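You operate a simulated robot arm through the tools that you are given. There is no shell and no other tool. Be economical: measure what you need, move in short steps, check, and stop when the job is done.

You run a simulated two-armed robot. Do the job below in one go: nothing can be reset, and whatever is moved stays where it is left.

TASK
Warm ring carrier 1 to 400 C or more, then give plate carrier 5 one burn.
Fine: carrier 2 goes to the rack first, 1 after; 5 on the middle seat; no wasted burn.

The check looks at the end state, three seconds after you hand in, the way a careful person would. Anything else that was tipped, shoved, dropped, spilled or broken makes it a failure.

THE ROBOT
Two 7-joint arms with fingered hands on one trunk, on a base that drives. Base frame: it is fixed to the floor where the robot stands at the start and does not move with it; the origin is under the middle of the robot, x ahead of it, y to its left, z up; the surface under the hand at the start is at about z = 0.86. Units: m, rad, N and s.
The left shoulder is at the start at [0.07, 0.157, 1.264], the right one opposite. With the tool pointing down near the work surface each hand reaches from about 0.3 to 0.9 m from the robot's upright axis, wherever it stands, measured 20 degrees to its own side. Places, roughly: burn button [0.5, -0.5, 0.9]; middle seat of the ring heater [0.7, -0.1, 0.9]. Payload 5 kg a hand.
Tool frame (each hand has its own): the origin (TCP) lies between the finger pads and is the grasp point; the fingertips stand 0.031 m ahead of it; z points along the fingers, y is the line along which they close. The gripper opens to 0.156 m. The gripper's body begins 0.088 m behind the TCP. The gripper is a hand of 4 fingers: y runs from the thumb to the fingers, the wrist lies at [0, 0, -0.249] in the tool frame, and closing takes about 1.5 s.
Orientation is told as [roll, pitch, yaw] about the base's x, y, z axes, in that order, counted from this pose: with the fingers straight down and closing along the base's y, the tool's x points along the base's -x, its y along +y and its z along -z.

THE INTERFACE
- The arms move only by the tool jog_arm. It takes "left_steps", "right_steps" or both (then of equal length, played together; a hand with none holds still); each is text: rows parted by semicolons, each of 7 numbers parted by spaces: the shift along the base's x, y, z in m, then the turn, a rotation vector about the base's x, y, z in rad, then the finger opening in m, from 0 to 0.156. In form: x y z ax ay az grip; .... A call has 1 to 20 rows; each row shifts and turns the commanded pose from where the row before left it. A row lasts 0.2 s, in which the tool goes at most 0.05 m and 0.15 rad; a call with a longer step from one row to the next is refused whole, and so is a gripper value outside its range. A pose out of reach is approached as far as the arm can. The call stops where the force on the tool passes 40 N (or 10 N more than at its start, if that is more) or the arm is blocked; 0.2 s more then pass. The fingers move at their own pace (about 0.108 m/s each) and stop on an object; they squeeze with about 21 N. The grip force told is the motor's: it shows also when the fingers shut on nothing. Time passes only in rows, and 0.2 s behind the last, so rows that do not move let the fingers close. The reply holds the time, the measured pose of the TCP, the force on the tool along the base axes, the opening and the grip force, in the units named above and with some noise, with the torque about the TCP (base axes, N m) and any sound that the robot's microphone picked up, and new pictures: "views" is both (left out), scene, wrist or none (wrist: the cameras of the hands that moved).
- Cameras (640 x 400 px; columns grow to the right, rows downward): "scene" is now at [0.1361, -0.0245, 1.4909]; the picture's right is [-0.35, -0.94, -0.00], its down [-0.61, 0.23, -0.76] and it looks along [0.71, -0.27, -0.65] (base axes); focal length 279 px, centre (320, 200). "left" rides on the left gripper at [-0.072, 0.002, -0.111] in its tool frame; the picture's right is [-0.02, -1.00, 0.00], its down [0.84, -0.02, -0.54] and it looks along [0.54, -0.01, 0.84] (tool axes); focal length 234 px, centre (320, 200). "right" rides on the right gripper at [0.072, 0.002, -0.111] in its tool frame; the picture's right is [-0.02, 1.00, 0.00], its down [-0.84, -0.02, -0.54] and it looks along [-0.54, -0.01, 0.84] (tool axes); focal length 234 px, centre (320, 200). There is no depth. A picture from a camera that has moved, and an enlarged one, comes with that camera's place and axes in the base frame and with its lens. The place of the scene camera against the robot may be out by one fixed shift of up to 0.018 m in any direction.
- lift_body(by): slides the trunk up (or, below 0, down) by that many m; the arms and the scene camera ride with it, the base frame stays. It gives what a move gives, with no picture.
- steer(legs): drives the robot by 1 to 6 legs, each [ahead, turn to the left] in m and rad, along the robot's own axes; the way and the turn of a leg run together, so that a leg with both is an arc; at most 1.5 m and 3.142 rad a leg. The arms and the cameras ride along, it lands a little off, and it stops where it bumps. It gives what a move gives, and a new picture of the scene camera.
- set_grasp(shape, hand): the hand has 4 fingers and takes this shape, open, in about a second: jaw (thumb against the fingers, like two jaws); tri (thumb and two fingers); tip (a fingertip pinch); poke (one finger out to press); point (the index stretched); flat (the hand flat); cup (the hand cupped); fist (a fist). The gripper value then closes the fingers along that shape, each until it touches; the sizes above hold for jaw. It gives what a move gives, with no picture.
- head_to(pan, tilt): turns the head with the scene camera to pan (to the left, within 1.501 rad either way) and tilt (down, from -0.506 to 1.204), counted from straight ahead of the robot. It gives what a move gives, and a new picture of the scene camera.
- zoom(camera, box): a new picture of the part [left, top, right, bottom] of that camera's present view, enlarged. No time passes.
- hand_in(): hands the job in; it is judged then, once.

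Go step by step. Nothing tells you exact positions but the pictures and the camera data: compare them with the known pose of the tool, close in by small moves and look again before you grip or let go. The budget is 120 turns and 260 pictures, counting those below and the enlarged ones. Unless the task says otherwise, let go and move clear before handing in.

The tools are called after "Emit:" as a command line: name --argument value ..., lists and objects as JSON in quotes. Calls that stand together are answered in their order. jog_arm: Moves the arms, as the interface text tells. Its arguments: {"type":"object","properties":{"left_steps":{"type":"string"},"right_steps":{"type":"string"},"views":{"type":"string","enum":["both","scene","wrist","none"]}},"required":[]} The other tools are called the same way: lift_body (by) slides the trunk up or down; set_grasp (shape, hand) gives the hand a shape; steer (legs) drives the base; head_to (pan, tilt) turns the head that bears the scene camera; zoom (camera, box) takes an enlarged picture of a part of a camera's view; hand_in () hands the job in.

At the start:

```text
t: 0.0
left_eef_pos: [0.5343, 0.0126, 1.2064]
left_tcp_rot: [0.0, -0.002, -0.001]
left_force: [0.0, -0.1, 0.4]
left_ft_torque: [0.0, -0.03, 0.01]
left_width: 0.1562
left_grasp_force: 0.1
left_shape: jaw
right_eef_pos: [0.4784, -0.3617, 1.2639]
right_tcp_rot: [-0.001, 0.001, 0.001]
right_force: [-0.2, -0.7, -0.1]
right_ft_torque: [0.01, -0.02, 0.0]
right_width: 0.1559
right_grasp_force: 0.0
right_shape: jaw
trunk travel left (down, up): [-0.65, 0.29]
robot x, y, heading: [0.0015, 0.0011, 0.002]
head pan, tilt: [-0.358, 0.71]
```

scene: 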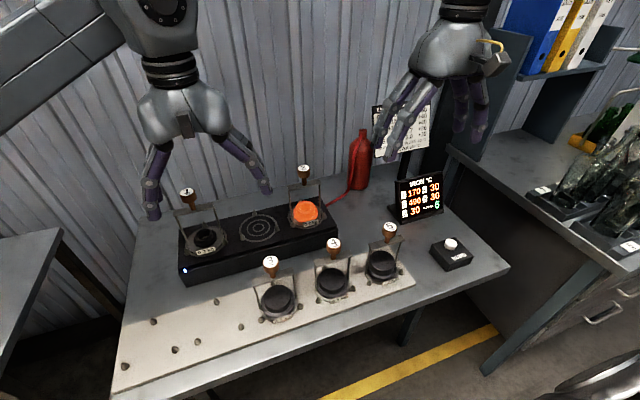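
right: 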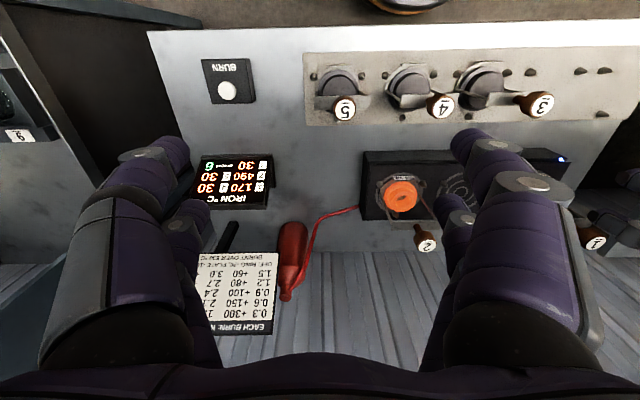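
left: 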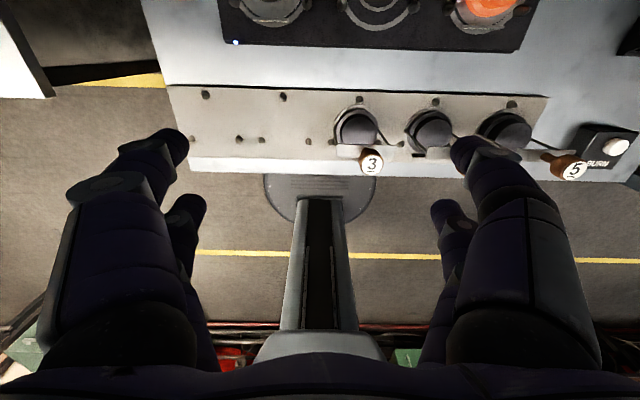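

I see a heater with three seats (carrier 1 left, empty middle, carrier 2 right), a rack with 3, 4, 5, a display, a burn button and a wall chart. I'll read the display and the chart first.

Emit:
zoom --camera "scene" --box '[340, 90, 480, 230]'

Emit:
zoom --camera "right" --box '[180, 140, 300, 340]'

Emit:
zoom --camera "scene" --box '[160, 150, 420, 340]'

```text
2.86 times, centred on (410, 160) of scene
camera zoom: at [0.1361, -0.0245, 1.4909], right [-0.35, -0.94, 0.0], down [-0.61, 0.23, -0.76], along [0.71, -0.27, -0.65], focal length 798 px, centre (63, 314)
```

zoom: 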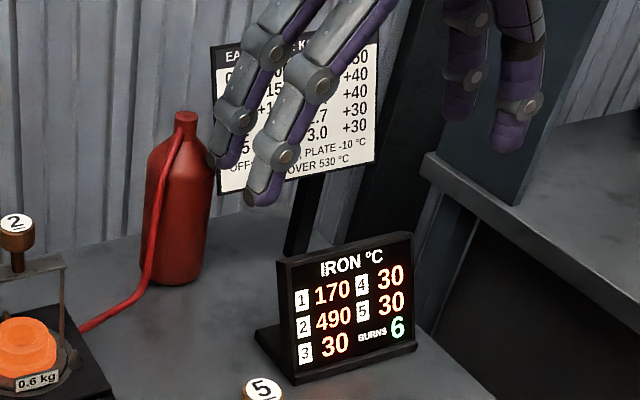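

```text
2.00 times, centred on (240, 240) of right
camera zoom: at [0.4054, -0.3604, 1.3751], right [0.02, 1.0, 0.0], down [0.84, -0.02, 0.54], along [0.54, -0.01, -0.84], focal length 468 px, centre (480, 120)
```

zoom: 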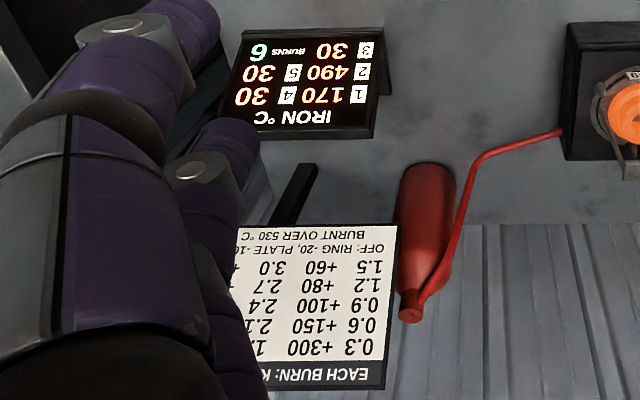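

```text
2.11 times, centred on (290, 245) of scene
camera zoom: at [0.1361, -0.0245, 1.4909], right [-0.35, -0.94, 0.0], down [-0.61, 0.23, -0.76], along [0.71, -0.27, -0.65], focal length 588 px, centre (383, 105)
```

zoom: 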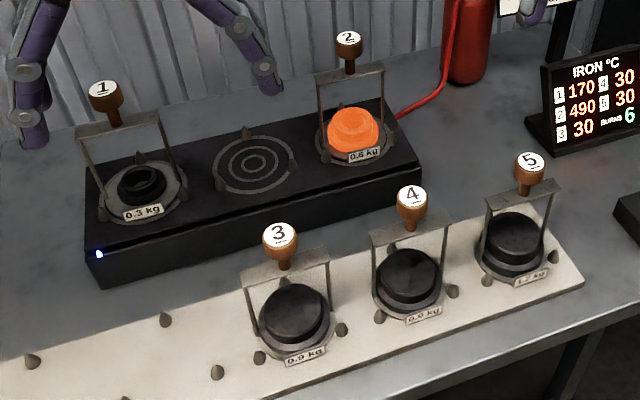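

Carriers have a labelled knob on a stem above a bail. I want the details of the knobs, the rack and the mass labels before moving.

Emit:
zoom --camera "scene" --box '[250, 150, 350, 240]'

Emit:
zoom --camera "scene" --box '[330, 210, 430, 300]'

Emit:
zoom --camera "left" --box '[160, 60, 480, 200]'

Emit:
zoom --camera "scene" --box '[110, 270, 310, 390]'

```text
4.44 times, centred on (300, 195) of scene
camera zoom: at [0.1361, -0.0245, 1.4909], right [-0.35, -0.94, 0.0], down [-0.61, 0.23, -0.76], along [0.71, -0.27, -0.65], focal length 1242 px, centre (409, 222)
```

zoom: 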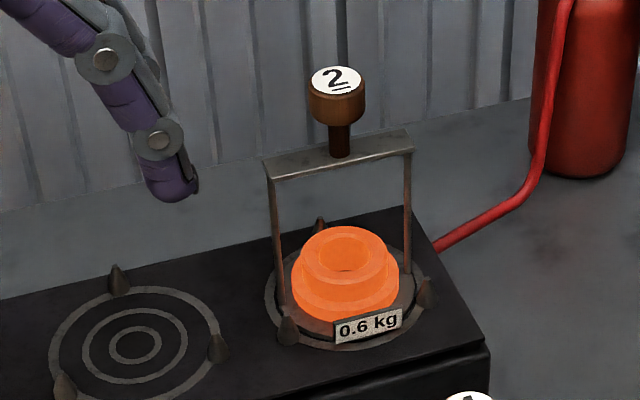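

```text
4.44 times, centred on (380, 255) of scene
camera zoom: at [0.1361, -0.0245, 1.4909], right [-0.35, -0.94, 0.0], down [-0.61, 0.23, -0.76], along [0.71, -0.27, -0.65], focal length 1242 px, centre (53, -44)
```

zoom: 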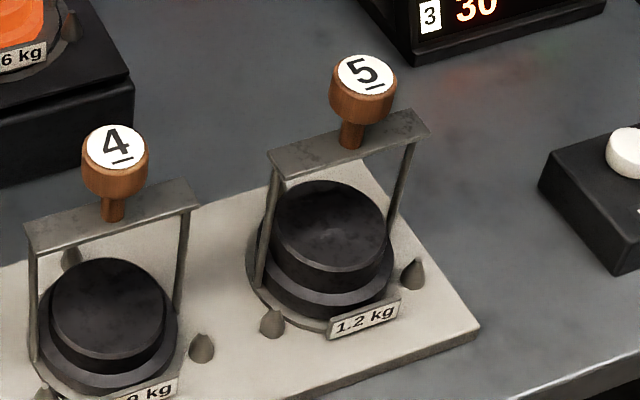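

```text
2.00 times, centred on (320, 130) of left
camera zoom: at [0.608, 0.0137, 1.3188], right [0.02, -1.0, 0.0], down [-0.84, -0.02, 0.54], along [-0.54, -0.01, -0.84], focal length 468 px, centre (320, 340)
```

zoom: 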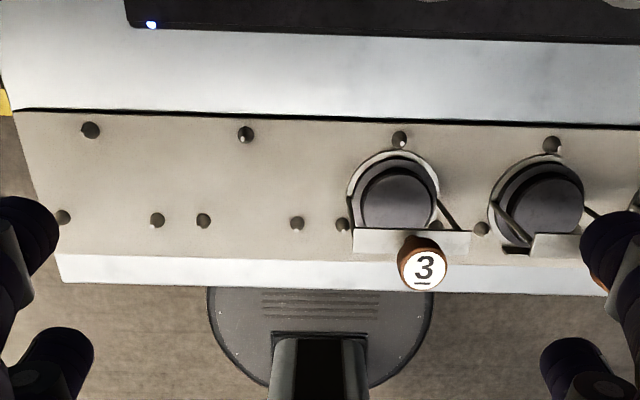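

```text
3.20 times, centred on (210, 330) of scene
camera zoom: at [0.1361, -0.0245, 1.4909], right [-0.35, -0.94, 0.0], down [-0.61, 0.23, -0.76], along [0.71, -0.27, -0.65], focal length 894 px, centre (672, -216)
```

zoom: 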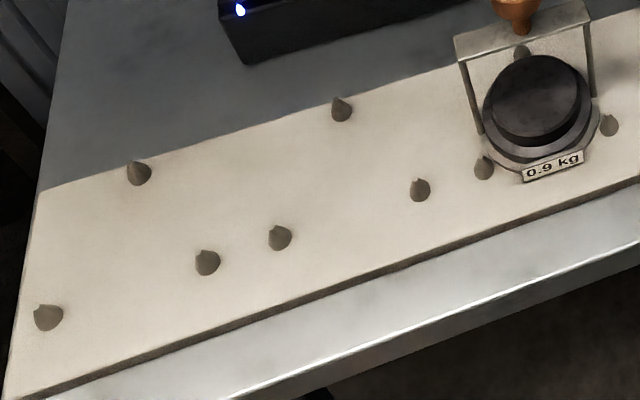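

Layout is clear: 1.2 kg for carrier 5, 0.3 kg for 1, 0.6 kg for 2; burning 1 alone gives +300 (→470), while keeping 2 on would burn it. I move the left hand above knob 2 (est. [0.685,-0.19,1.085]) and look.

Emit:
jog_arm --left_steps "0.03 -0.038 0 0 0 0 0.08;0.03 -0.038 0 0 0 0 0.08;0.03 -0.038 0 0 0 0 0.08;0.03 -0.038 0 0 0 0 0.08;0.03 -0.038 0 0 0 0 0.08;0 0 0 0 0 0 0.08;0 0 0 0 0 0 0.08"

```text
t: 1.6
left_eef_pos: [0.6886, -0.1746, 1.2021]
left_tcp_rot: [-0.001, -0.002, 0.0]
left_force: [0.0, 0.0, -0.1]
left_ft_torque: [-0.02, 0.0, 0.02]
left_width: 0.0804
left_grasp_force: 0.1
left_shape: jaw
right_eef_pos: [0.4772, -0.3617, 1.2635]
right_tcp_rot: [0.0, 0.0, -0.001]
right_force: [1.0, -0.5, -0.5]
right_ft_torque: [0.0, -0.02, -0.01]
right_width: 0.1562
right_grasp_force: 0.0
right_shape: jaw
trunk travel left (down, up): [-0.65, 0.29]
robot x, y, heading: [0.0012, -0.0017, 0.006]
head pan, tilt: [-0.358, 0.71]
camera scene: at [0.1363, -0.024, 1.4909], right [-0.35, -0.94, 0.0], down [-0.61, 0.23, -0.76], along [0.71, -0.27, -0.65], focal length 279 px, centre (320, 200)
camera left: at [0.7618, -0.1733, 1.3149], right [0.02, -1.0, 0.0], down [-0.84, -0.02, 0.54], along [-0.54, -0.01, -0.84], focal length 234 px, centre (320, 200)
```

scene: 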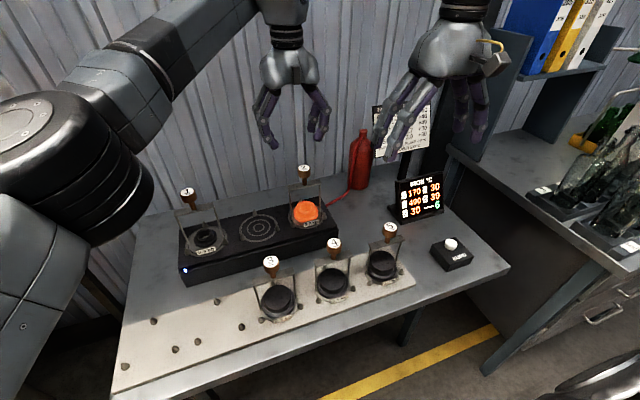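
left: 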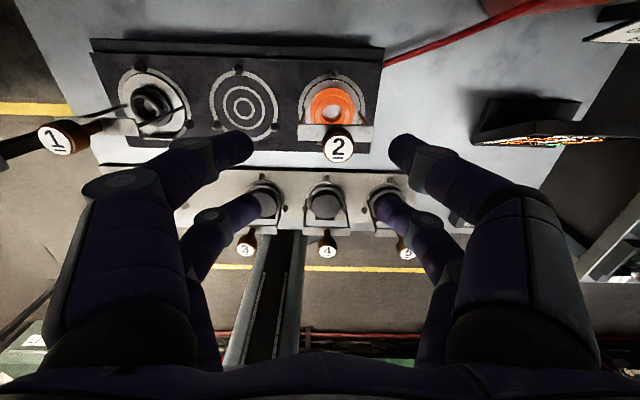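

Triangulating gives knob 2's top at about [0.682,-0.192,1.10]. I centre over it and come partway down, then look again.

Emit:
jog_arm --left_steps "-0.006 -0.017 0 0 0 0 0.08;0 0 -0.02 0 0 0 0.08;0 0 -0.02 0 0 0 0.08;0 0 0 0 0 0 0.08"

Emit:
zoom --camera "scene" --box '[230, 60, 370, 240]'

```text
t: 2.6
left_eef_pos: [0.6806, -0.1934, 1.1661]
left_tcp_rot: [0.001, -0.002, 0.0]
left_force: [-0.5, 0.2, 0.7]
left_ft_torque: [-0.01, 0.02, 0.01]
left_width: 0.0802
left_grasp_force: 0.0
left_shape: jaw
right_eef_pos: [0.4761, -0.3622, 1.264]
right_tcp_rot: [0.0, -0.001, -0.001]
right_force: [0.0, 0.4, 0.3]
right_ft_torque: [0.01, -0.02, 0.02]
right_width: 0.1559
right_grasp_force: 0.1
right_shape: jaw
trunk travel left (down, up): [-0.65, 0.29]
robot x, y, heading: [0.0004, -0.0026, 0.001]
head pan, tilt: [-0.358, 0.71]
camera scene: at [0.1353, -0.0251, 1.491], right [-0.35, -0.94, 0.0], down [-0.61, 0.23, -0.76], along [0.71, -0.27, -0.65], focal length 279 px, centre (320, 200)
camera left: at [0.753, -0.1922, 1.2774], right [0.02, -1.0, 0.0], down [-0.84, -0.02, 0.54], along [-0.54, -0.01, -0.84], focal length 234 px, centre (320, 200)
```

scene: 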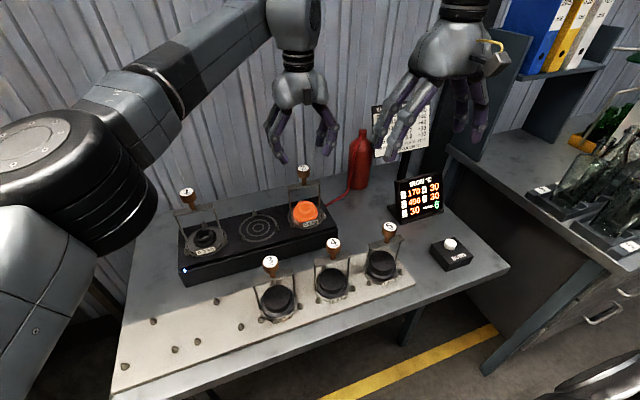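
left: 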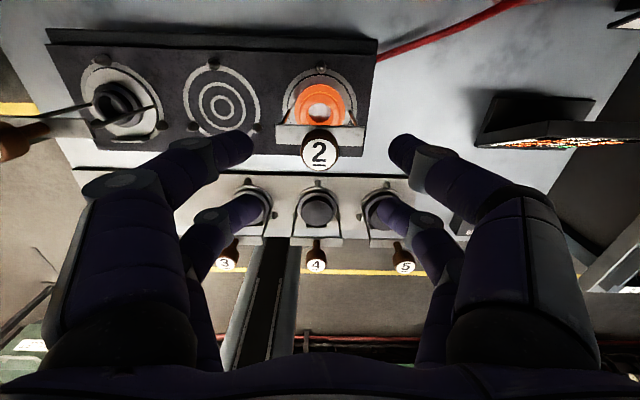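

```text
2.22 times, centred on (300, 150) of scene
camera zoom: at [0.1353, -0.0251, 1.491], right [-0.35, -0.94, 0.0], down [-0.61, 0.23, -0.76], along [0.71, -0.27, -0.65], focal length 621 px, centre (364, 311)
```

zoom: 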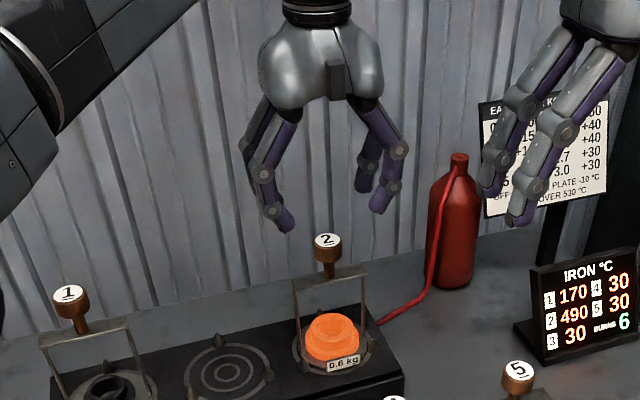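

Knob 2 is centred under the hand. I descend to TCP z≈1.086 with the hand open 0.08 and check.

Emit:
jog_arm --left_steps "0.001 0.001 -0.02 0 0 0 0.08;0 0 -0.02 0 0 0 0.08;0 0 -0.02 0 0 0 0.08;0 0 -0.02 0 0 0 0.08;0 0 0 0 0 0 0.08"

Emit:
zoom --camera "scene" --box '[250, 110, 350, 200]'

```text
t: 3.8
left_eef_pos: [0.6801, -0.1933, 1.0875]
left_tcp_rot: [0.001, 0.0, 0.0]
left_force: [0.3, -0.7, -0.3]
left_ft_torque: [0.01, 0.01, 0.02]
left_width: 0.0803
left_grasp_force: 0.0
left_shape: jaw
right_eef_pos: [0.4772, -0.3637, 1.2634]
right_tcp_rot: [0.0, 0.001, 0.0]
right_force: [-0.2, 1.2, 1.3]
right_ft_torque: [0.0, 0.01, -0.04]
right_width: 0.1559
right_grasp_force: 0.1
right_shape: jaw
trunk travel left (down, up): [-0.65, 0.29]
robot x, y, heading: [0.0007, -0.0011, -0.001]
head pan, tilt: [-0.358, 0.71]
camera scene: at [0.1356, -0.0249, 1.4909], right [-0.35, -0.94, 0.0], down [-0.61, 0.23, -0.76], along [0.71, -0.27, -0.65], focal length 279 px, centre (320, 200)
camera left: at [0.7532, -0.1917, 1.1984], right [0.02, -1.0, 0.0], down [-0.84, -0.02, 0.54], along [-0.54, -0.01, -0.84], focal length 234 px, centre (320, 200)
```

scene: 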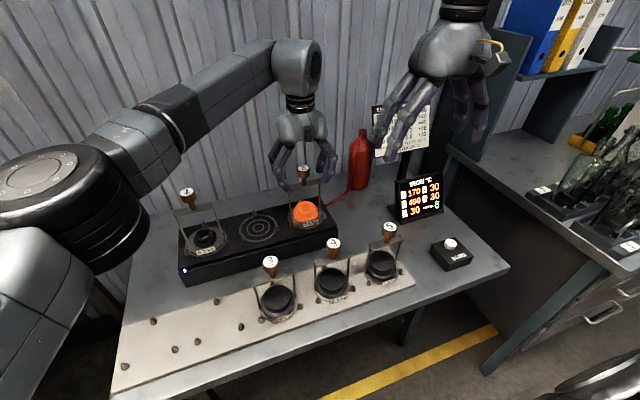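
left: 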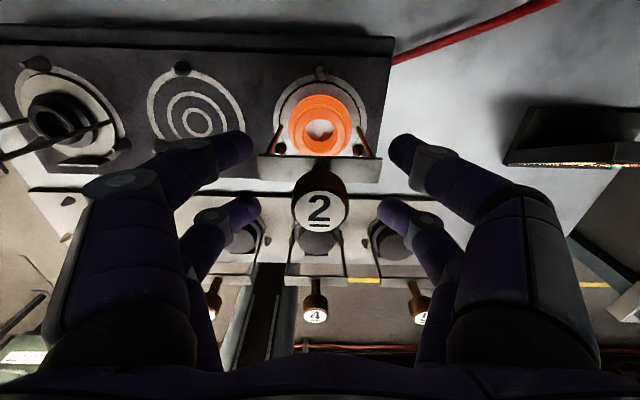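

```text
4.44 times, centred on (300, 155) of scene
camera zoom: at [0.1356, -0.0249, 1.4909], right [-0.35, -0.94, 0.0], down [-0.61, 0.23, -0.76], along [0.71, -0.27, -0.65], focal length 1242 px, centre (409, 400)
```

zoom: 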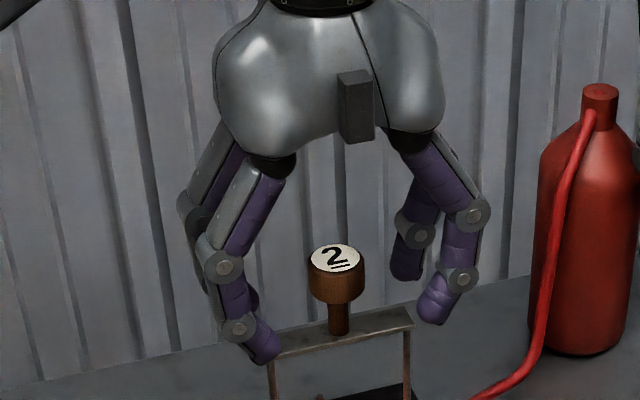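

The hand straddles the knob with TCP about 12 mm below its top. I close the fingers.

Emit:
jog_arm --left_steps "0.002 0.001 -0.002 0 0 0 0.06;0 0 0 0 0 0 0.04;0 0 0 0 0 0 0.02;0 0 0 0 0 0 0;0 0 0 0 0 0 0;0 0 0 0 0 0 0;0 0 0 0 0 0 0;0 0 0 0 0 0 0"

Emit:
zoom --camera "scene" --box '[250, 110, 350, 200]'

```text
t: 5.6
left_eef_pos: [0.6828, -0.1929, 1.0847]
left_tcp_rot: [0.0, -0.003, -0.001]
left_force: [-0.5, 0.1, 0.3]
left_ft_torque: [-0.01, 0.0, 0.02]
left_width: 0.0
left_grasp_force: 21.2
left_shape: jaw
right_eef_pos: [0.478, -0.3616, 1.2633]
right_tcp_rot: [0.001, 0.0, 0.0]
right_force: [-1.0, -0.7, 0.2]
right_ft_torque: [0.02, -0.01, 0.0]
right_width: 0.156
right_grasp_force: 0.1
right_shape: jaw
trunk travel left (down, up): [-0.65, 0.29]
robot x, y, heading: [0.003, 0.0008, -0.002]
head pan, tilt: [-0.358, 0.71]
camera scene: at [0.1361, -0.0246, 1.4909], right [-0.35, -0.94, 0.0], down [-0.61, 0.23, -0.76], along [0.71, -0.27, -0.65], focal length 279 px, centre (320, 200)
camera left: at [0.7553, -0.1917, 1.1958], right [0.02, -1.0, 0.0], down [-0.84, -0.02, 0.54], along [-0.54, -0.01, -0.84], focal length 234 px, centre (320, 200)
```

scene: 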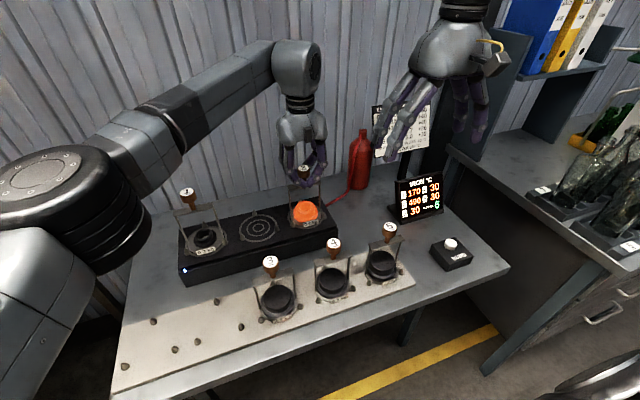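
left: 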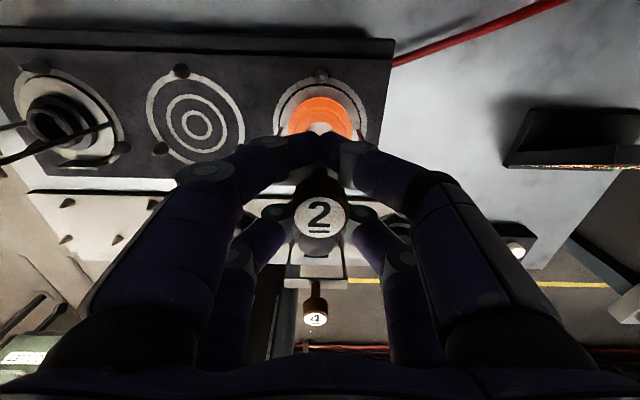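

```text
4.44 times, centred on (300, 155) of scene
camera zoom: at [0.1361, -0.0246, 1.4909], right [-0.35, -0.94, 0.0], down [-0.61, 0.23, -0.76], along [0.71, -0.27, -0.65], focal length 1242 px, centre (409, 400)
```

zoom: 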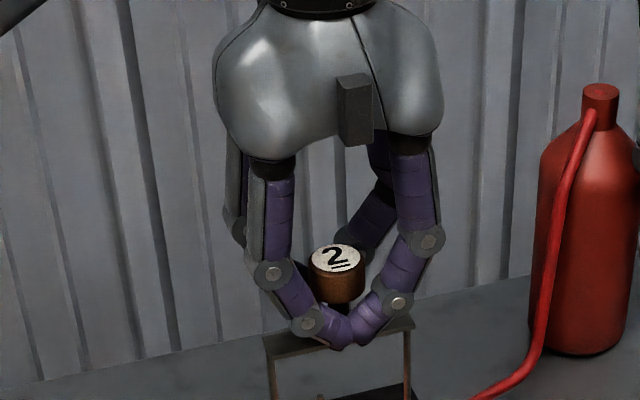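

The fingers closed around the stem, a pair in front and a pair behind, so the knob head is caged rather than pinched. I try a small lift to see if the head hangs on the fingers.

Emit:
jog_arm --left_steps "0 0 0.005 0 0 0 0;0 0 0.005 0 0 0 0;0 0 0.005 0 0 0 0;0 0 0.005 0 0 0 0;0 0 0 0 0 0 0"

Emit:
zoom --camera "scene" --box '[250, 110, 350, 230]'

```text
t: 6.8
left_eef_pos: [0.6818, -0.1915, 1.1048]
left_tcp_rot: [0.0, 0.0, -0.002]
left_force: [0.4, 0.9, -6.6]
left_ft_torque: [-0.02, 0.0, 0.01]
left_width: 0.0001
left_grasp_force: 20.7
left_shape: jaw
right_eef_pos: [0.4778, -0.3631, 1.2633]
right_tcp_rot: [-0.001, 0.0, 0.0]
right_force: [-0.3, -0.6, 0.1]
right_ft_torque: [-0.02, 0.0, -0.03]
right_width: 0.1561
right_grasp_force: 0.1
right_shape: jaw
trunk travel left (down, up): [-0.65, 0.29]
robot x, y, heading: [0.0019, 0.0019, -0.004]
head pan, tilt: [-0.358, 0.71]
camera scene: at [0.1372, -0.0249, 1.4908], right [-0.35, -0.94, 0.0], down [-0.61, 0.23, -0.76], along [0.71, -0.27, -0.65], focal length 279 px, centre (320, 200)
camera left: at [0.7561, -0.1909, 1.2158], right [0.02, -1.0, 0.0], down [-0.84, -0.02, 0.54], along [-0.54, -0.01, -0.84], focal length 234 px, centre (320, 200)
```

scene: 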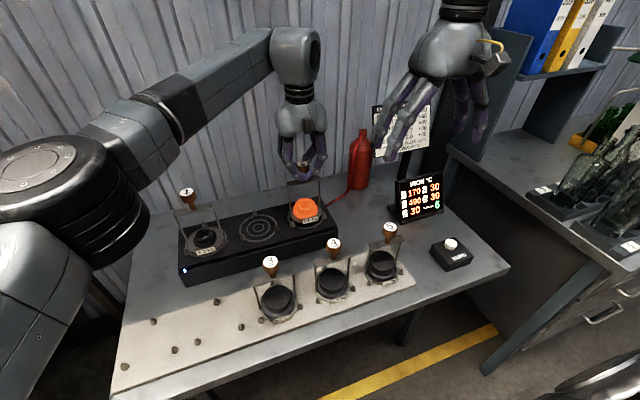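
left: 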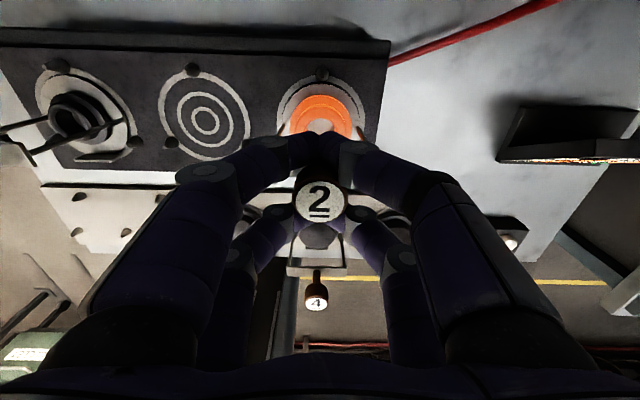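

```text
3.33 times, centred on (300, 170) of scene
camera zoom: at [0.1372, -0.0249, 1.4908], right [-0.35, -0.94, 0.0], down [-0.61, 0.23, -0.76], along [0.71, -0.27, -0.65], focal length 931 px, centre (387, 300)
```

zoom: 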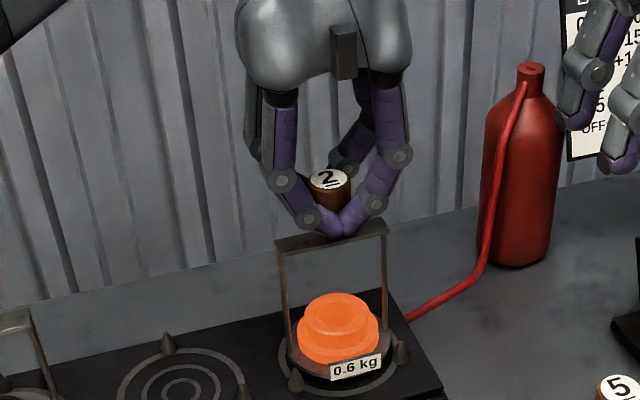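

The carrier hangs (6.6 N ≈ its 0.6 kg plus), so the hold works. I lift it high and carry it over the free rack seat next to 3, which I compute from its pegs at about [0.486,0.0785].

Emit:
jog_arm --left_steps "0 0 0.015 0 0 0 0;0 0 0.025 0 0 0 0;0 0 0.03 0 0 0 0;0 0 0.03 0 0 0 0;0 0 0.03 0 0 0 0;0 0 0.02 0 0 0 0;0 0 0.01 0 0 0 0"

Emit:
jog_arm --left_steps "-0.01 0.014 0 0 0 0 0;-0.0186 0.0256 0 0 0 0 0;-0.0186 0.0256 0 0 0 0 0;-0.0186 0.0256 0 0 0 0 0;-0.0186 0.0256 0 0 0 0 0;-0.0186 0.0256 0 0 0 0 0;-0.0186 0.0256 0 0 0 0 0;-0.0186 0.0256 0 0 0 0 0;-0.0186 0.0256 0 0 0 0 0;-0.0186 0.0256 0 0 0 0 0;-0.0186 0.0256 0 0 0 0 0;0 0 0 0 0 0 0;0 0 0 0 0 0 0"

```text
t: 8.4
left_eef_pos: [0.6826, -0.1912, 1.2328]
left_tcp_rot: [0.0, -0.001, 0.001]
left_force: [-0.6, -0.6, -6.4]
left_ft_torque: [0.0, -0.04, -0.01]
left_width: 0.0
left_grasp_force: 21.0
left_shape: jaw
left hand out of reach, approached as far as the arm can: row 6, 7
right_eef_pos: [0.4778, -0.3623, 1.2635]
right_tcp_rot: [-0.001, 0.002, -0.001]
right_force: [0.7, -0.2, 0.4]
right_ft_torque: [-0.01, 0.02, -0.01]
right_width: 0.156
right_grasp_force: 0.1
right_shape: jaw
trunk travel left (down, up): [-0.65, 0.29]
robot x, y, heading: [-0.0021, 0.0008, -0.002]
head pan, tilt: [-0.358, 0.71]
camera scene: at [0.1373, -0.0247, 1.4908], right [-0.35, -0.94, 0.0], down [-0.61, 0.23, -0.76], along [0.71, -0.27, -0.65], focal length 279 px, centre (320, 200)
camera left: at [0.7562, -0.1892, 1.345], right [0.02, -1.0, 0.0], down [-0.84, -0.02, 0.54], along [-0.54, -0.01, -0.84], focal length 234 px, centre (320, 200)
```

scene: 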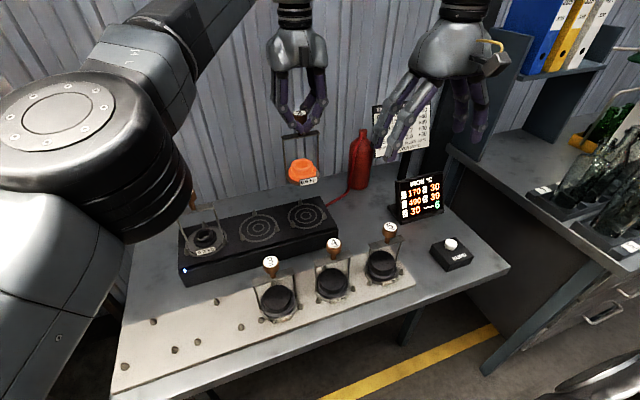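
left: 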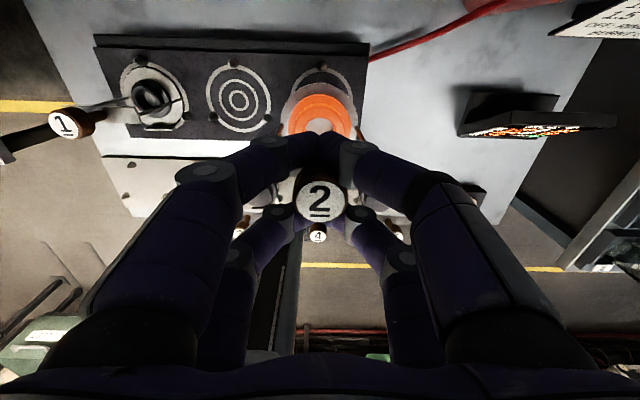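

```text
t: 11.2
left_eef_pos: [0.4839, 0.0788, 1.2352]
left_tcp_rot: [0.0, 0.001, 0.0]
left_force: [-1.0, -1.3, -6.5]
left_ft_torque: [-0.06, 0.02, -0.04]
left_width: 0.0
left_grasp_force: 20.6
left_shape: jaw
right_eef_pos: [0.4779, -0.3633, 1.263]
right_tcp_rot: [0.0, 0.001, -0.001]
right_force: [1.3, 0.3, 0.5]
right_ft_torque: [-0.02, 0.03, 0.02]
right_width: 0.1562
right_grasp_force: 0.0
right_shape: jaw
trunk travel left (down, up): [-0.65, 0.29]
robot x, y, heading: [-0.0016, -0.0027, -0.001]
head pan, tilt: [-0.358, 0.71]
camera scene: at [0.1368, -0.0251, 1.4908], right [-0.35, -0.94, 0.0], down [-0.61, 0.23, -0.76], along [0.71, -0.27, -0.65], focal length 279 px, centre (320, 200)
camera left: at [0.5579, 0.079, 1.3474], right [0.02, -1.0, 0.0], down [-0.84, -0.02, 0.54], along [-0.54, -0.01, -0.84], focal length 234 px, centre (320, 200)
```

scene: 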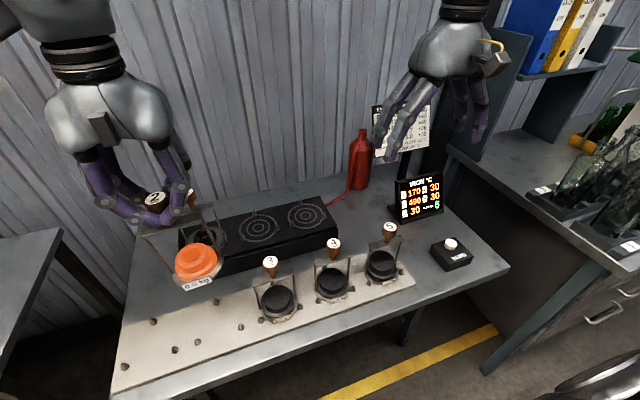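
left: 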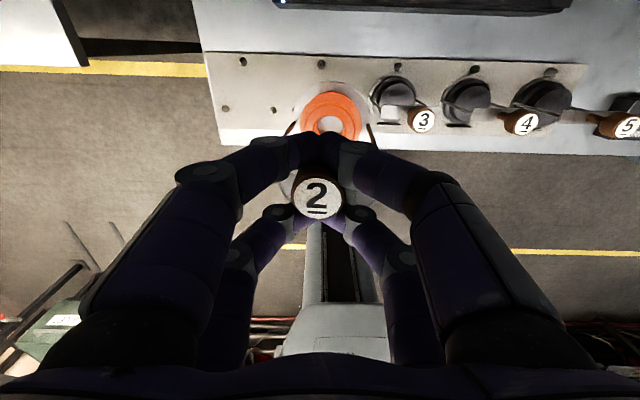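

Hovering right above the seat, with knob at about [0.486,0.079] and straight. Lowering to just above the pegs.

Emit:
jog_arm --left_steps "0 0 -0.02 0 0 0 0;0 0 -0.03 0 0 0 0;0 0 -0.03 0 0 0 0;0 0 -0.03 0 0 0 0;0 0 -0.03 0 0 0 0;0 0 -0.015 0 0 0 0;0 0 0 0 0 0 0;0 0 0 0 0 0 0"

Emit:
zoom --camera "scene" --box '[130, 200, 330, 370]'

Emit:
zoom --camera "left" --box '[220, 0, 420, 200]'

```text
t: 13.0
left_eef_pos: [0.485, 0.0773, 1.0822]
left_tcp_rot: [0.0, -0.001, 0.0]
left_force: [0.9, -0.8, -7.5]
left_ft_torque: [-0.08, -0.03, 0.01]
left_width: 0.0
left_grasp_force: 20.9
left_shape: jaw
right_eef_pos: [0.4784, -0.3613, 1.2633]
right_tcp_rot: [0.0, 0.0, -0.001]
right_force: [0.4, -0.5, 0.5]
right_ft_torque: [-0.04, 0.02, 0.01]
right_width: 0.1557
right_grasp_force: 0.1
right_shape: jaw
trunk travel left (down, up): [-0.65, 0.29]
robot x, y, heading: [0.0019, 0.002, 0.003]
head pan, tilt: [-0.358, 0.71]
camera scene: at [0.1368, -0.0247, 1.4908], right [-0.35, -0.94, 0.0], down [-0.61, 0.23, -0.76], along [0.71, -0.27, -0.65], focal length 279 px, centre (320, 200)
camera left: at [0.5578, 0.0781, 1.1934], right [0.02, -1.0, 0.0], down [-0.84, -0.02, 0.54], along [-0.54, -0.01, -0.84], focal length 234 px, centre (320, 200)
```

scene: 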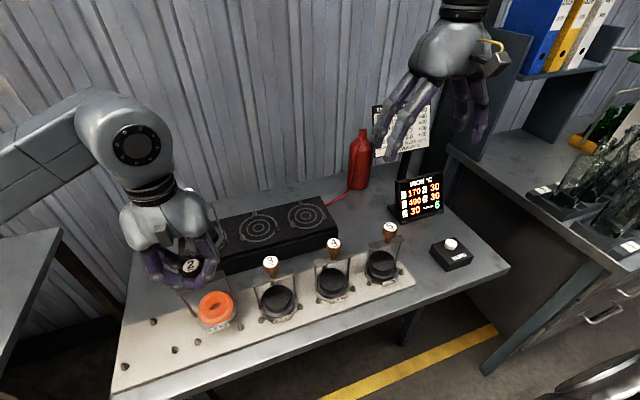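
left: 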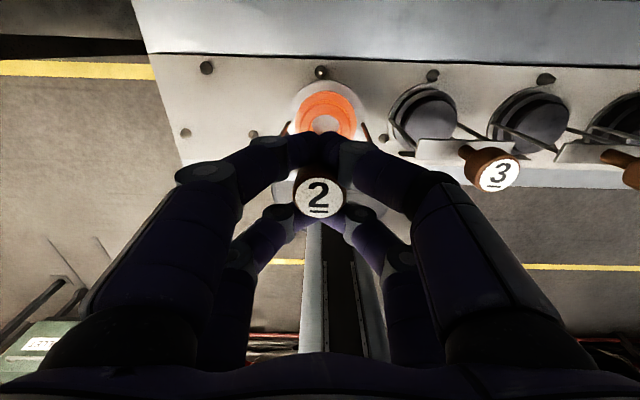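

```text
2.35 times, centred on (230, 285) of scene
camera zoom: at [0.1368, -0.0247, 1.4908], right [-0.35, -0.94, 0.0], down [-0.61, 0.23, -0.76], along [0.71, -0.27, -0.65], focal length 657 px, centre (532, 0)
```

zoom: 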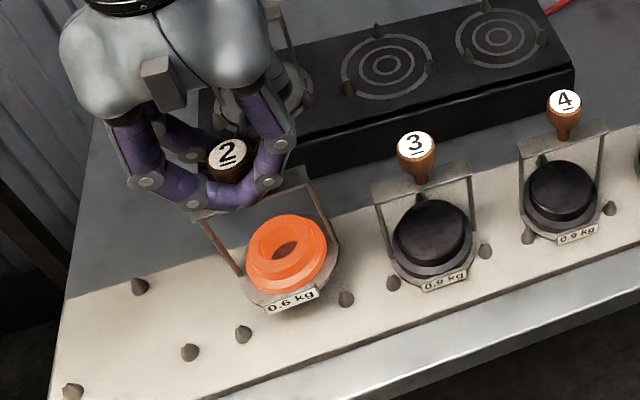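

```text
2.00 times, centred on (320, 100) of left
camera zoom: at [0.5578, 0.0781, 1.1934], right [0.02, -1.0, 0.0], down [-0.84, -0.02, 0.54], along [-0.54, -0.01, -0.84], focal length 468 px, centre (320, 400)
```

zoom: 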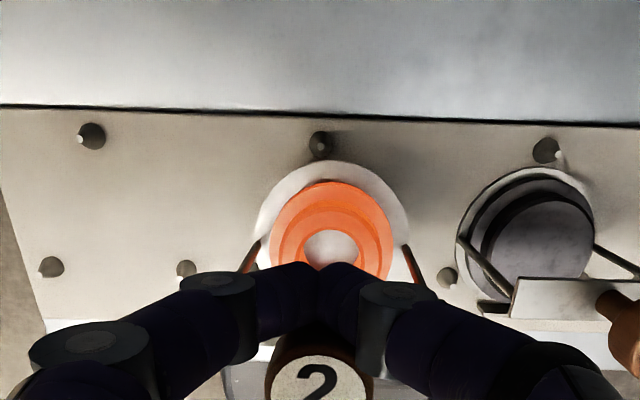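

The carrier hangs with a slight tilt (disc about 7 mm towards -y of the knob). I roll the hand a little to straighten it and look again.

Emit:
jog_arm --left_steps "0 0 0 0.045 0 0 0;0 0 0 0 0 0 0;0 0 0 0 0 0 0;0 0 0 0 0 0 0" --views "none"

Emit:
zoom --camera "scene" --box '[130, 200, 330, 370]'

Emit:
zoom --camera "left" --box '[220, 0, 420, 200]'

```text
t: 14.0
left_eef_pos: [0.4846, 0.0769, 1.0805]
left_tcp_rot: [0.045, 0.0, 0.0]
left_force: [-0.1, 0.3, -7.6]
left_ft_torque: [-0.02, -0.01, -0.03]
left_width: 0.0
left_grasp_force: 21.5
left_shape: jaw
right_eef_pos: [0.4788, -0.3601, 1.2628]
right_tcp_rot: [0.0, 0.003, 0.0]
right_force: [-0.6, -0.7, 0.0]
right_ft_torque: [-0.01, 0.02, -0.02]
right_width: 0.1558
right_grasp_force: 0.0
right_shape: jaw
trunk travel left (down, up): [-0.65, 0.29]
robot x, y, heading: [0.0012, 0.0005, 0.001]
head pan, tilt: [-0.358, 0.71]
```

```text
2.35 times, centred on (230, 285) of scene
camera zoom: at [0.1369, -0.0244, 1.4908], right [-0.35, -0.94, 0.0], down [-0.61, 0.23, -0.76], along [0.71, -0.27, -0.65], focal length 657 px, centre (532, 0)
```

zoom: 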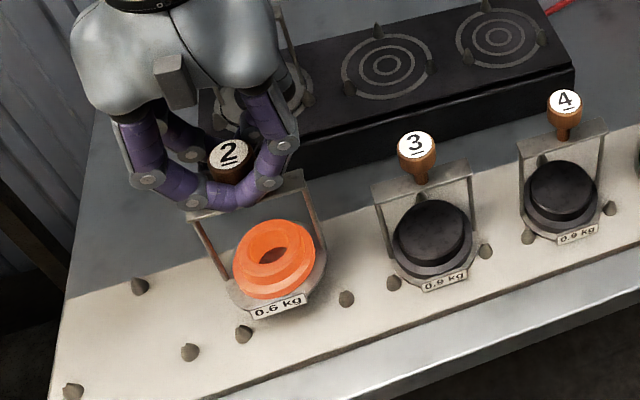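

```text
2.00 times, centred on (320, 100) of left
camera zoom: at [0.5581, 0.0732, 1.1927], right [0.02, -1.0, -0.05], down [-0.84, -0.04, 0.54], along [-0.54, 0.03, -0.84], focal length 468 px, centre (320, 400)
```

zoom: 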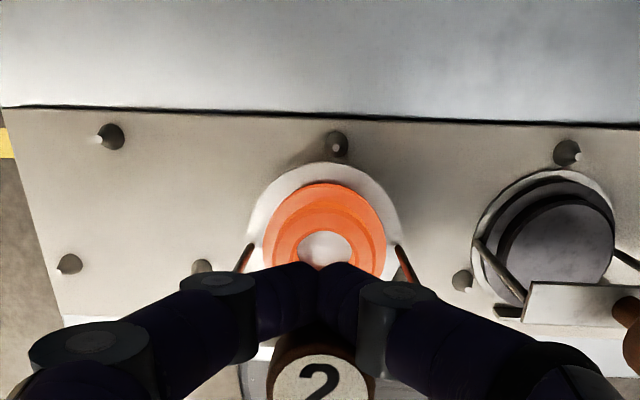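

Nearly straight now; I roll back slightly and lower to engage the pegs.

Emit:
jog_arm --left_steps "0.001 0 0 -0.015 0 0 0;0 0 -0.01 0 0 0 0;0 0 -0.01 0 0 0 0;0 0 -0.005 0 0 0 0;0 0 0 0 0 0 0" --views "none"

Emit:
zoom --camera "scene" --box '[130, 200, 330, 370]'

Emit:
zoom --camera "left" --box '[220, 0, 420, 200]'

```text
t: 15.2
left_eef_pos: [0.488, 0.078, 1.0549]
left_tcp_rot: [0.031, -0.001, 0.0]
left_force: [-0.7, 0.7, -7.3]
left_ft_torque: [-0.02, 0.02, 0.03]
left_width: 0.0
left_grasp_force: 20.6
left_shape: jaw
right_eef_pos: [0.4777, -0.3612, 1.2632]
right_tcp_rot: [0.0, 0.0, -0.001]
right_force: [-0.1, 0.1, -0.5]
right_ft_torque: [0.01, -0.01, -0.02]
right_width: 0.1558
right_grasp_force: 0.0
right_shape: jaw
trunk travel left (down, up): [-0.65, 0.29]
robot x, y, heading: [-0.0007, -0.0003, 0.002]
head pan, tilt: [-0.358, 0.71]
```

```text
2.35 times, centred on (230, 285) of scene
camera zoom: at [0.1367, -0.0242, 1.4908], right [-0.35, -0.94, 0.0], down [-0.61, 0.23, -0.76], along [0.71, -0.27, -0.65], focal length 657 px, centre (532, 0)
```

zoom: 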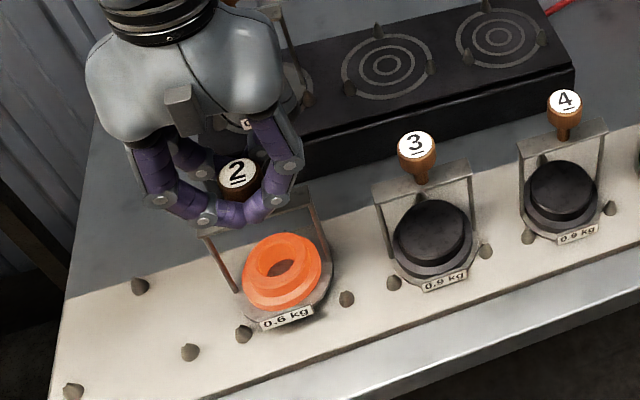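

```text
2.00 times, centred on (320, 100) of left
camera zoom: at [0.561, 0.0765, 1.1657], right [0.02, -1.0, -0.03], down [-0.84, -0.04, 0.54], along [-0.54, 0.01, -0.84], focal length 468 px, centre (320, 400)
```

zoom: 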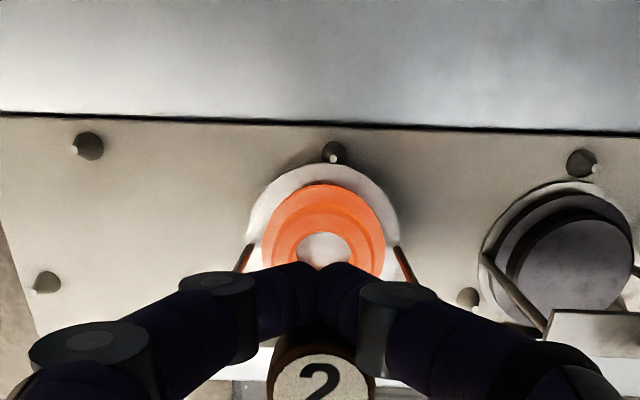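

The disc sits about 4 mm too far in x and 3 mm in y relative to the pegs; correcting, then lowering to contact.

Emit:
jog_arm --left_steps "-0.004 -0.003 0 0 0 0 0;0 0 -0.005 0 0 0 0;0 0 -0.004 0 0 0 0;0 0 -0.003 0 0 0 0;0 0 0 0 0 0 0" --views "none"

Emit:
zoom --camera "scene" --box '[130, 200, 330, 370]'

Emit:
zoom --camera "left" --box '[220, 0, 420, 200]'

```text
t: 16.4
left_eef_pos: [0.4839, 0.0756, 1.0427]
left_tcp_rot: [0.03, -0.002, 0.0]
left_force: [-0.1, 0.4, -7.7]
left_ft_torque: [0.01, -0.01, 0.03]
left_width: 0.0
left_grasp_force: 21.1
left_shape: jaw
right_eef_pos: [0.4779, -0.3617, 1.2641]
right_tcp_rot: [0.0, 0.0, -0.001]
right_force: [0.7, -0.7, 0.1]
right_ft_torque: [0.0, -0.01, -0.04]
right_width: 0.1557
right_grasp_force: 0.0
right_shape: jaw
trunk travel left (down, up): [-0.65, 0.29]
robot x, y, heading: [0.0025, -0.0004, -0.004]
head pan, tilt: [-0.358, 0.71]
```

```text
2.35 times, centred on (230, 285) of scene
camera zoom: at [0.1367, -0.0242, 1.4908], right [-0.35, -0.94, 0.0], down [-0.61, 0.23, -0.76], along [0.71, -0.27, -0.65], focal length 657 px, centre (532, 0)
```

zoom: 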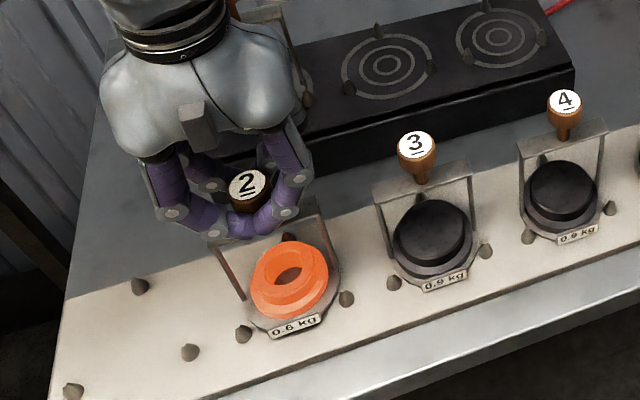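

```text
2.00 times, centred on (320, 100) of left
camera zoom: at [0.5569, 0.0728, 1.1537], right [0.02, -1.0, -0.03], down [-0.84, -0.04, 0.54], along [-0.54, 0.01, -0.84], focal length 468 px, centre (320, 400)
```

zoom: 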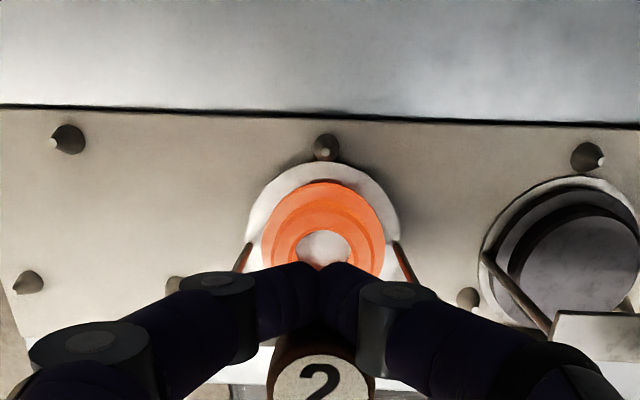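

Disc now lines up with the pegs. Lowering until the weight comes off.

Emit:
jog_arm --left_steps "-0.001 0 -0.003 0 0 0 0;0 0 -0.003 0 0 0 0;0 0 -0.003 0 0 0 0;0 0 0 0 0 0 0" --views "none"

Emit:
zoom --camera "left" --box '[220, 0, 420, 200]'

```text
t: 17.4
left_eef_pos: [0.4815, 0.0773, 1.0349]
left_tcp_rot: [0.031, -0.002, 0.0]
left_force: [0.8, 2.9, 6.8]
left_ft_torque: [0.13, -0.01, 0.0]
left_width: 0.0
left_grasp_force: 20.8
left_shape: jaw
right_eef_pos: [0.478, -0.3613, 1.2633]
right_tcp_rot: [0.0, 0.0, 0.001]
right_force: [-0.8, 0.4, 0.1]
right_ft_torque: [-0.01, 0.01, 0.01]
right_width: 0.1555
right_grasp_force: 0.0
right_shape: jaw
trunk travel left (down, up): [-0.65, 0.29]
robot x, y, heading: [0.0002, -0.0038, -0.002]
head pan, tilt: [-0.358, 0.71]
```

```text
2.00 times, centred on (320, 100) of left
camera zoom: at [0.555, 0.0743, 1.1459], right [0.02, -1.0, -0.03], down [-0.84, -0.04, 0.54], along [-0.54, 0.01, -0.84], focal length 468 px, centre (320, 400)
```

zoom: 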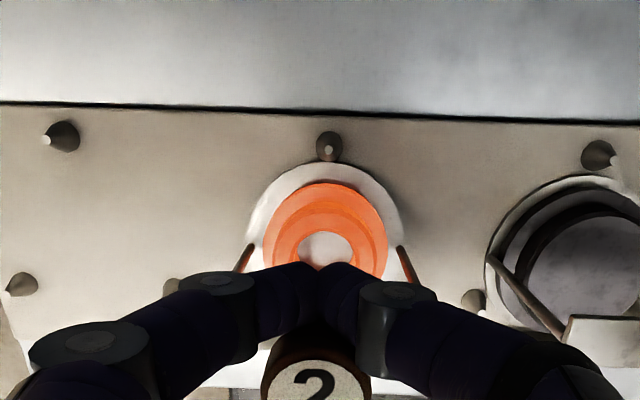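

Weight is off. I check the seating before letting go.

Emit:
jog_arm --left_steps "0 0 0.002 0 0 0 0;0 0 0 0 0 0 0" --views "none"

Emit:
zoom --camera "scene" --box '[180, 240, 300, 350]'

```text
t: 18.0
left_eef_pos: [0.4809, 0.0767, 1.0346]
left_tcp_rot: [0.03, 0.001, 0.001]
left_force: [0.2, 1.5, -4.0]
left_ft_torque: [0.07, -0.02, 0.03]
left_width: 0.0
left_grasp_force: 21.4
left_shape: jaw
right_eef_pos: [0.4776, -0.3612, 1.2633]
right_tcp_rot: [-0.001, -0.001, -0.001]
right_force: [-0.2, 0.1, -0.3]
right_ft_torque: [0.01, 0.01, 0.01]
right_width: 0.1559
right_grasp_force: 0.0
right_shape: jaw
trunk travel left (down, up): [-0.65, 0.29]
robot x, y, heading: [-0.0009, 0.0027, -0.001]
head pan, tilt: [-0.358, 0.71]
```

```text
3.64 times, centred on (240, 295) of scene
camera zoom: at [0.1363, -0.0241, 1.4908], right [-0.35, -0.94, 0.0], down [-0.61, 0.23, -0.76], along [0.71, -0.27, -0.65], focal length 1016 px, centre (611, -146)
```

zoom: 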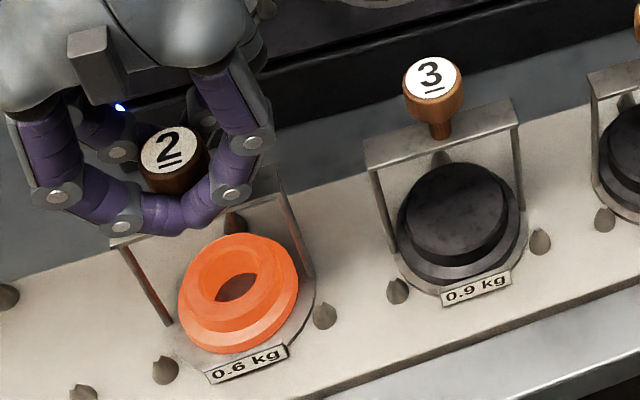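

Seating matches carrier 3's. Release: lower 2 mm, open to 0.08, then check.

Emit:
jog_arm --left_steps "0 0 -0.003 -0.015 0 0 0;0 0 0 -0.015 0 0 0;0 0 0 0 0 0 0.01;0 0 0 0 0 0 0.03;0 0 0 0 0 0 0.05;0 0 0 0 0 0 0.08;0 0 0 0 0 0 0.08"

Emit:
zoom --camera "scene" --box '[180, 240, 300, 350]'

```text
t: 19.6
left_eef_pos: [0.4812, 0.0762, 1.0326]
left_tcp_rot: [0.001, -0.002, -0.001]
left_force: [0.0, -0.5, -0.1]
left_ft_torque: [0.0, 0.02, 0.0]
left_width: 0.0793
left_grasp_force: 0.1
left_shape: jaw
right_eef_pos: [0.4785, -0.3612, 1.2643]
right_tcp_rot: [0.0, 0.002, 0.0]
right_force: [0.1, -0.5, 0.4]
right_ft_torque: [-0.02, -0.01, 0.0]
right_width: 0.156
right_grasp_force: 0.1
right_shape: jaw
trunk travel left (down, up): [-0.65, 0.29]
robot x, y, heading: [-0.0009, 0.0016, -0.002]
head pan, tilt: [-0.358, 0.71]
camera scene: at [0.1359, -0.0243, 1.4909], right [-0.35, -0.94, 0.0], down [-0.61, 0.23, -0.76], along [0.71, -0.27, -0.65], focal length 279 px, centre (320, 200)
camera left: at [0.5549, 0.077, 1.1444], right [0.02, -1.0, 0.0], down [-0.84, -0.02, 0.54], along [-0.54, -0.01, -0.84], focal length 234 px, centre (320, 200)
```

scene: 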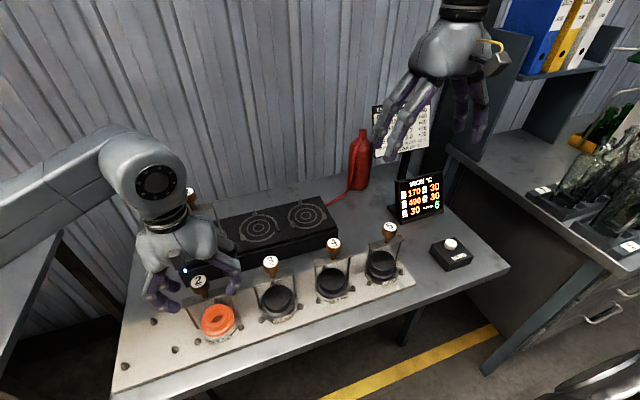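
left: 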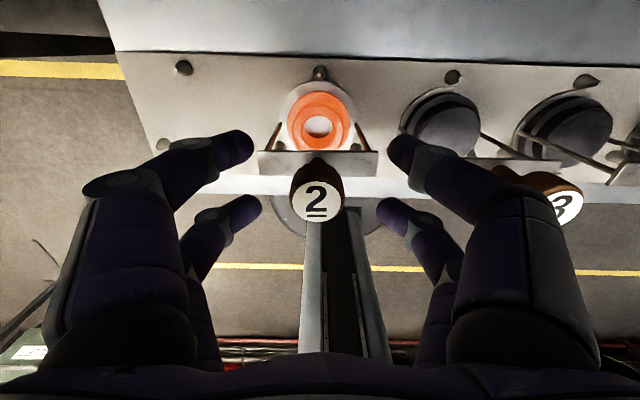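

```text
3.64 times, centred on (240, 295) of scene
camera zoom: at [0.1359, -0.0243, 1.4909], right [-0.35, -0.94, 0.0], down [-0.61, 0.23, -0.76], along [0.71, -0.27, -0.65], focal length 1016 px, centre (611, -146)
```

zoom: 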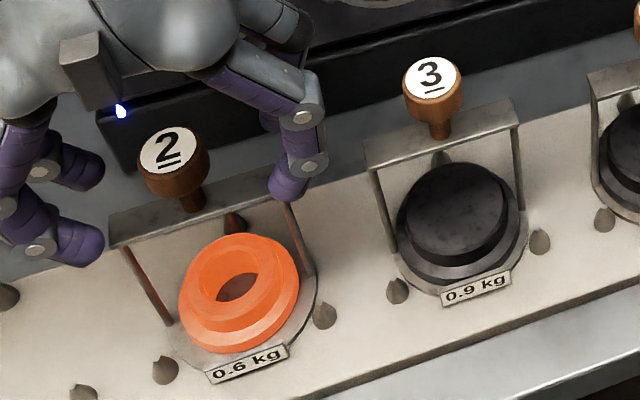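

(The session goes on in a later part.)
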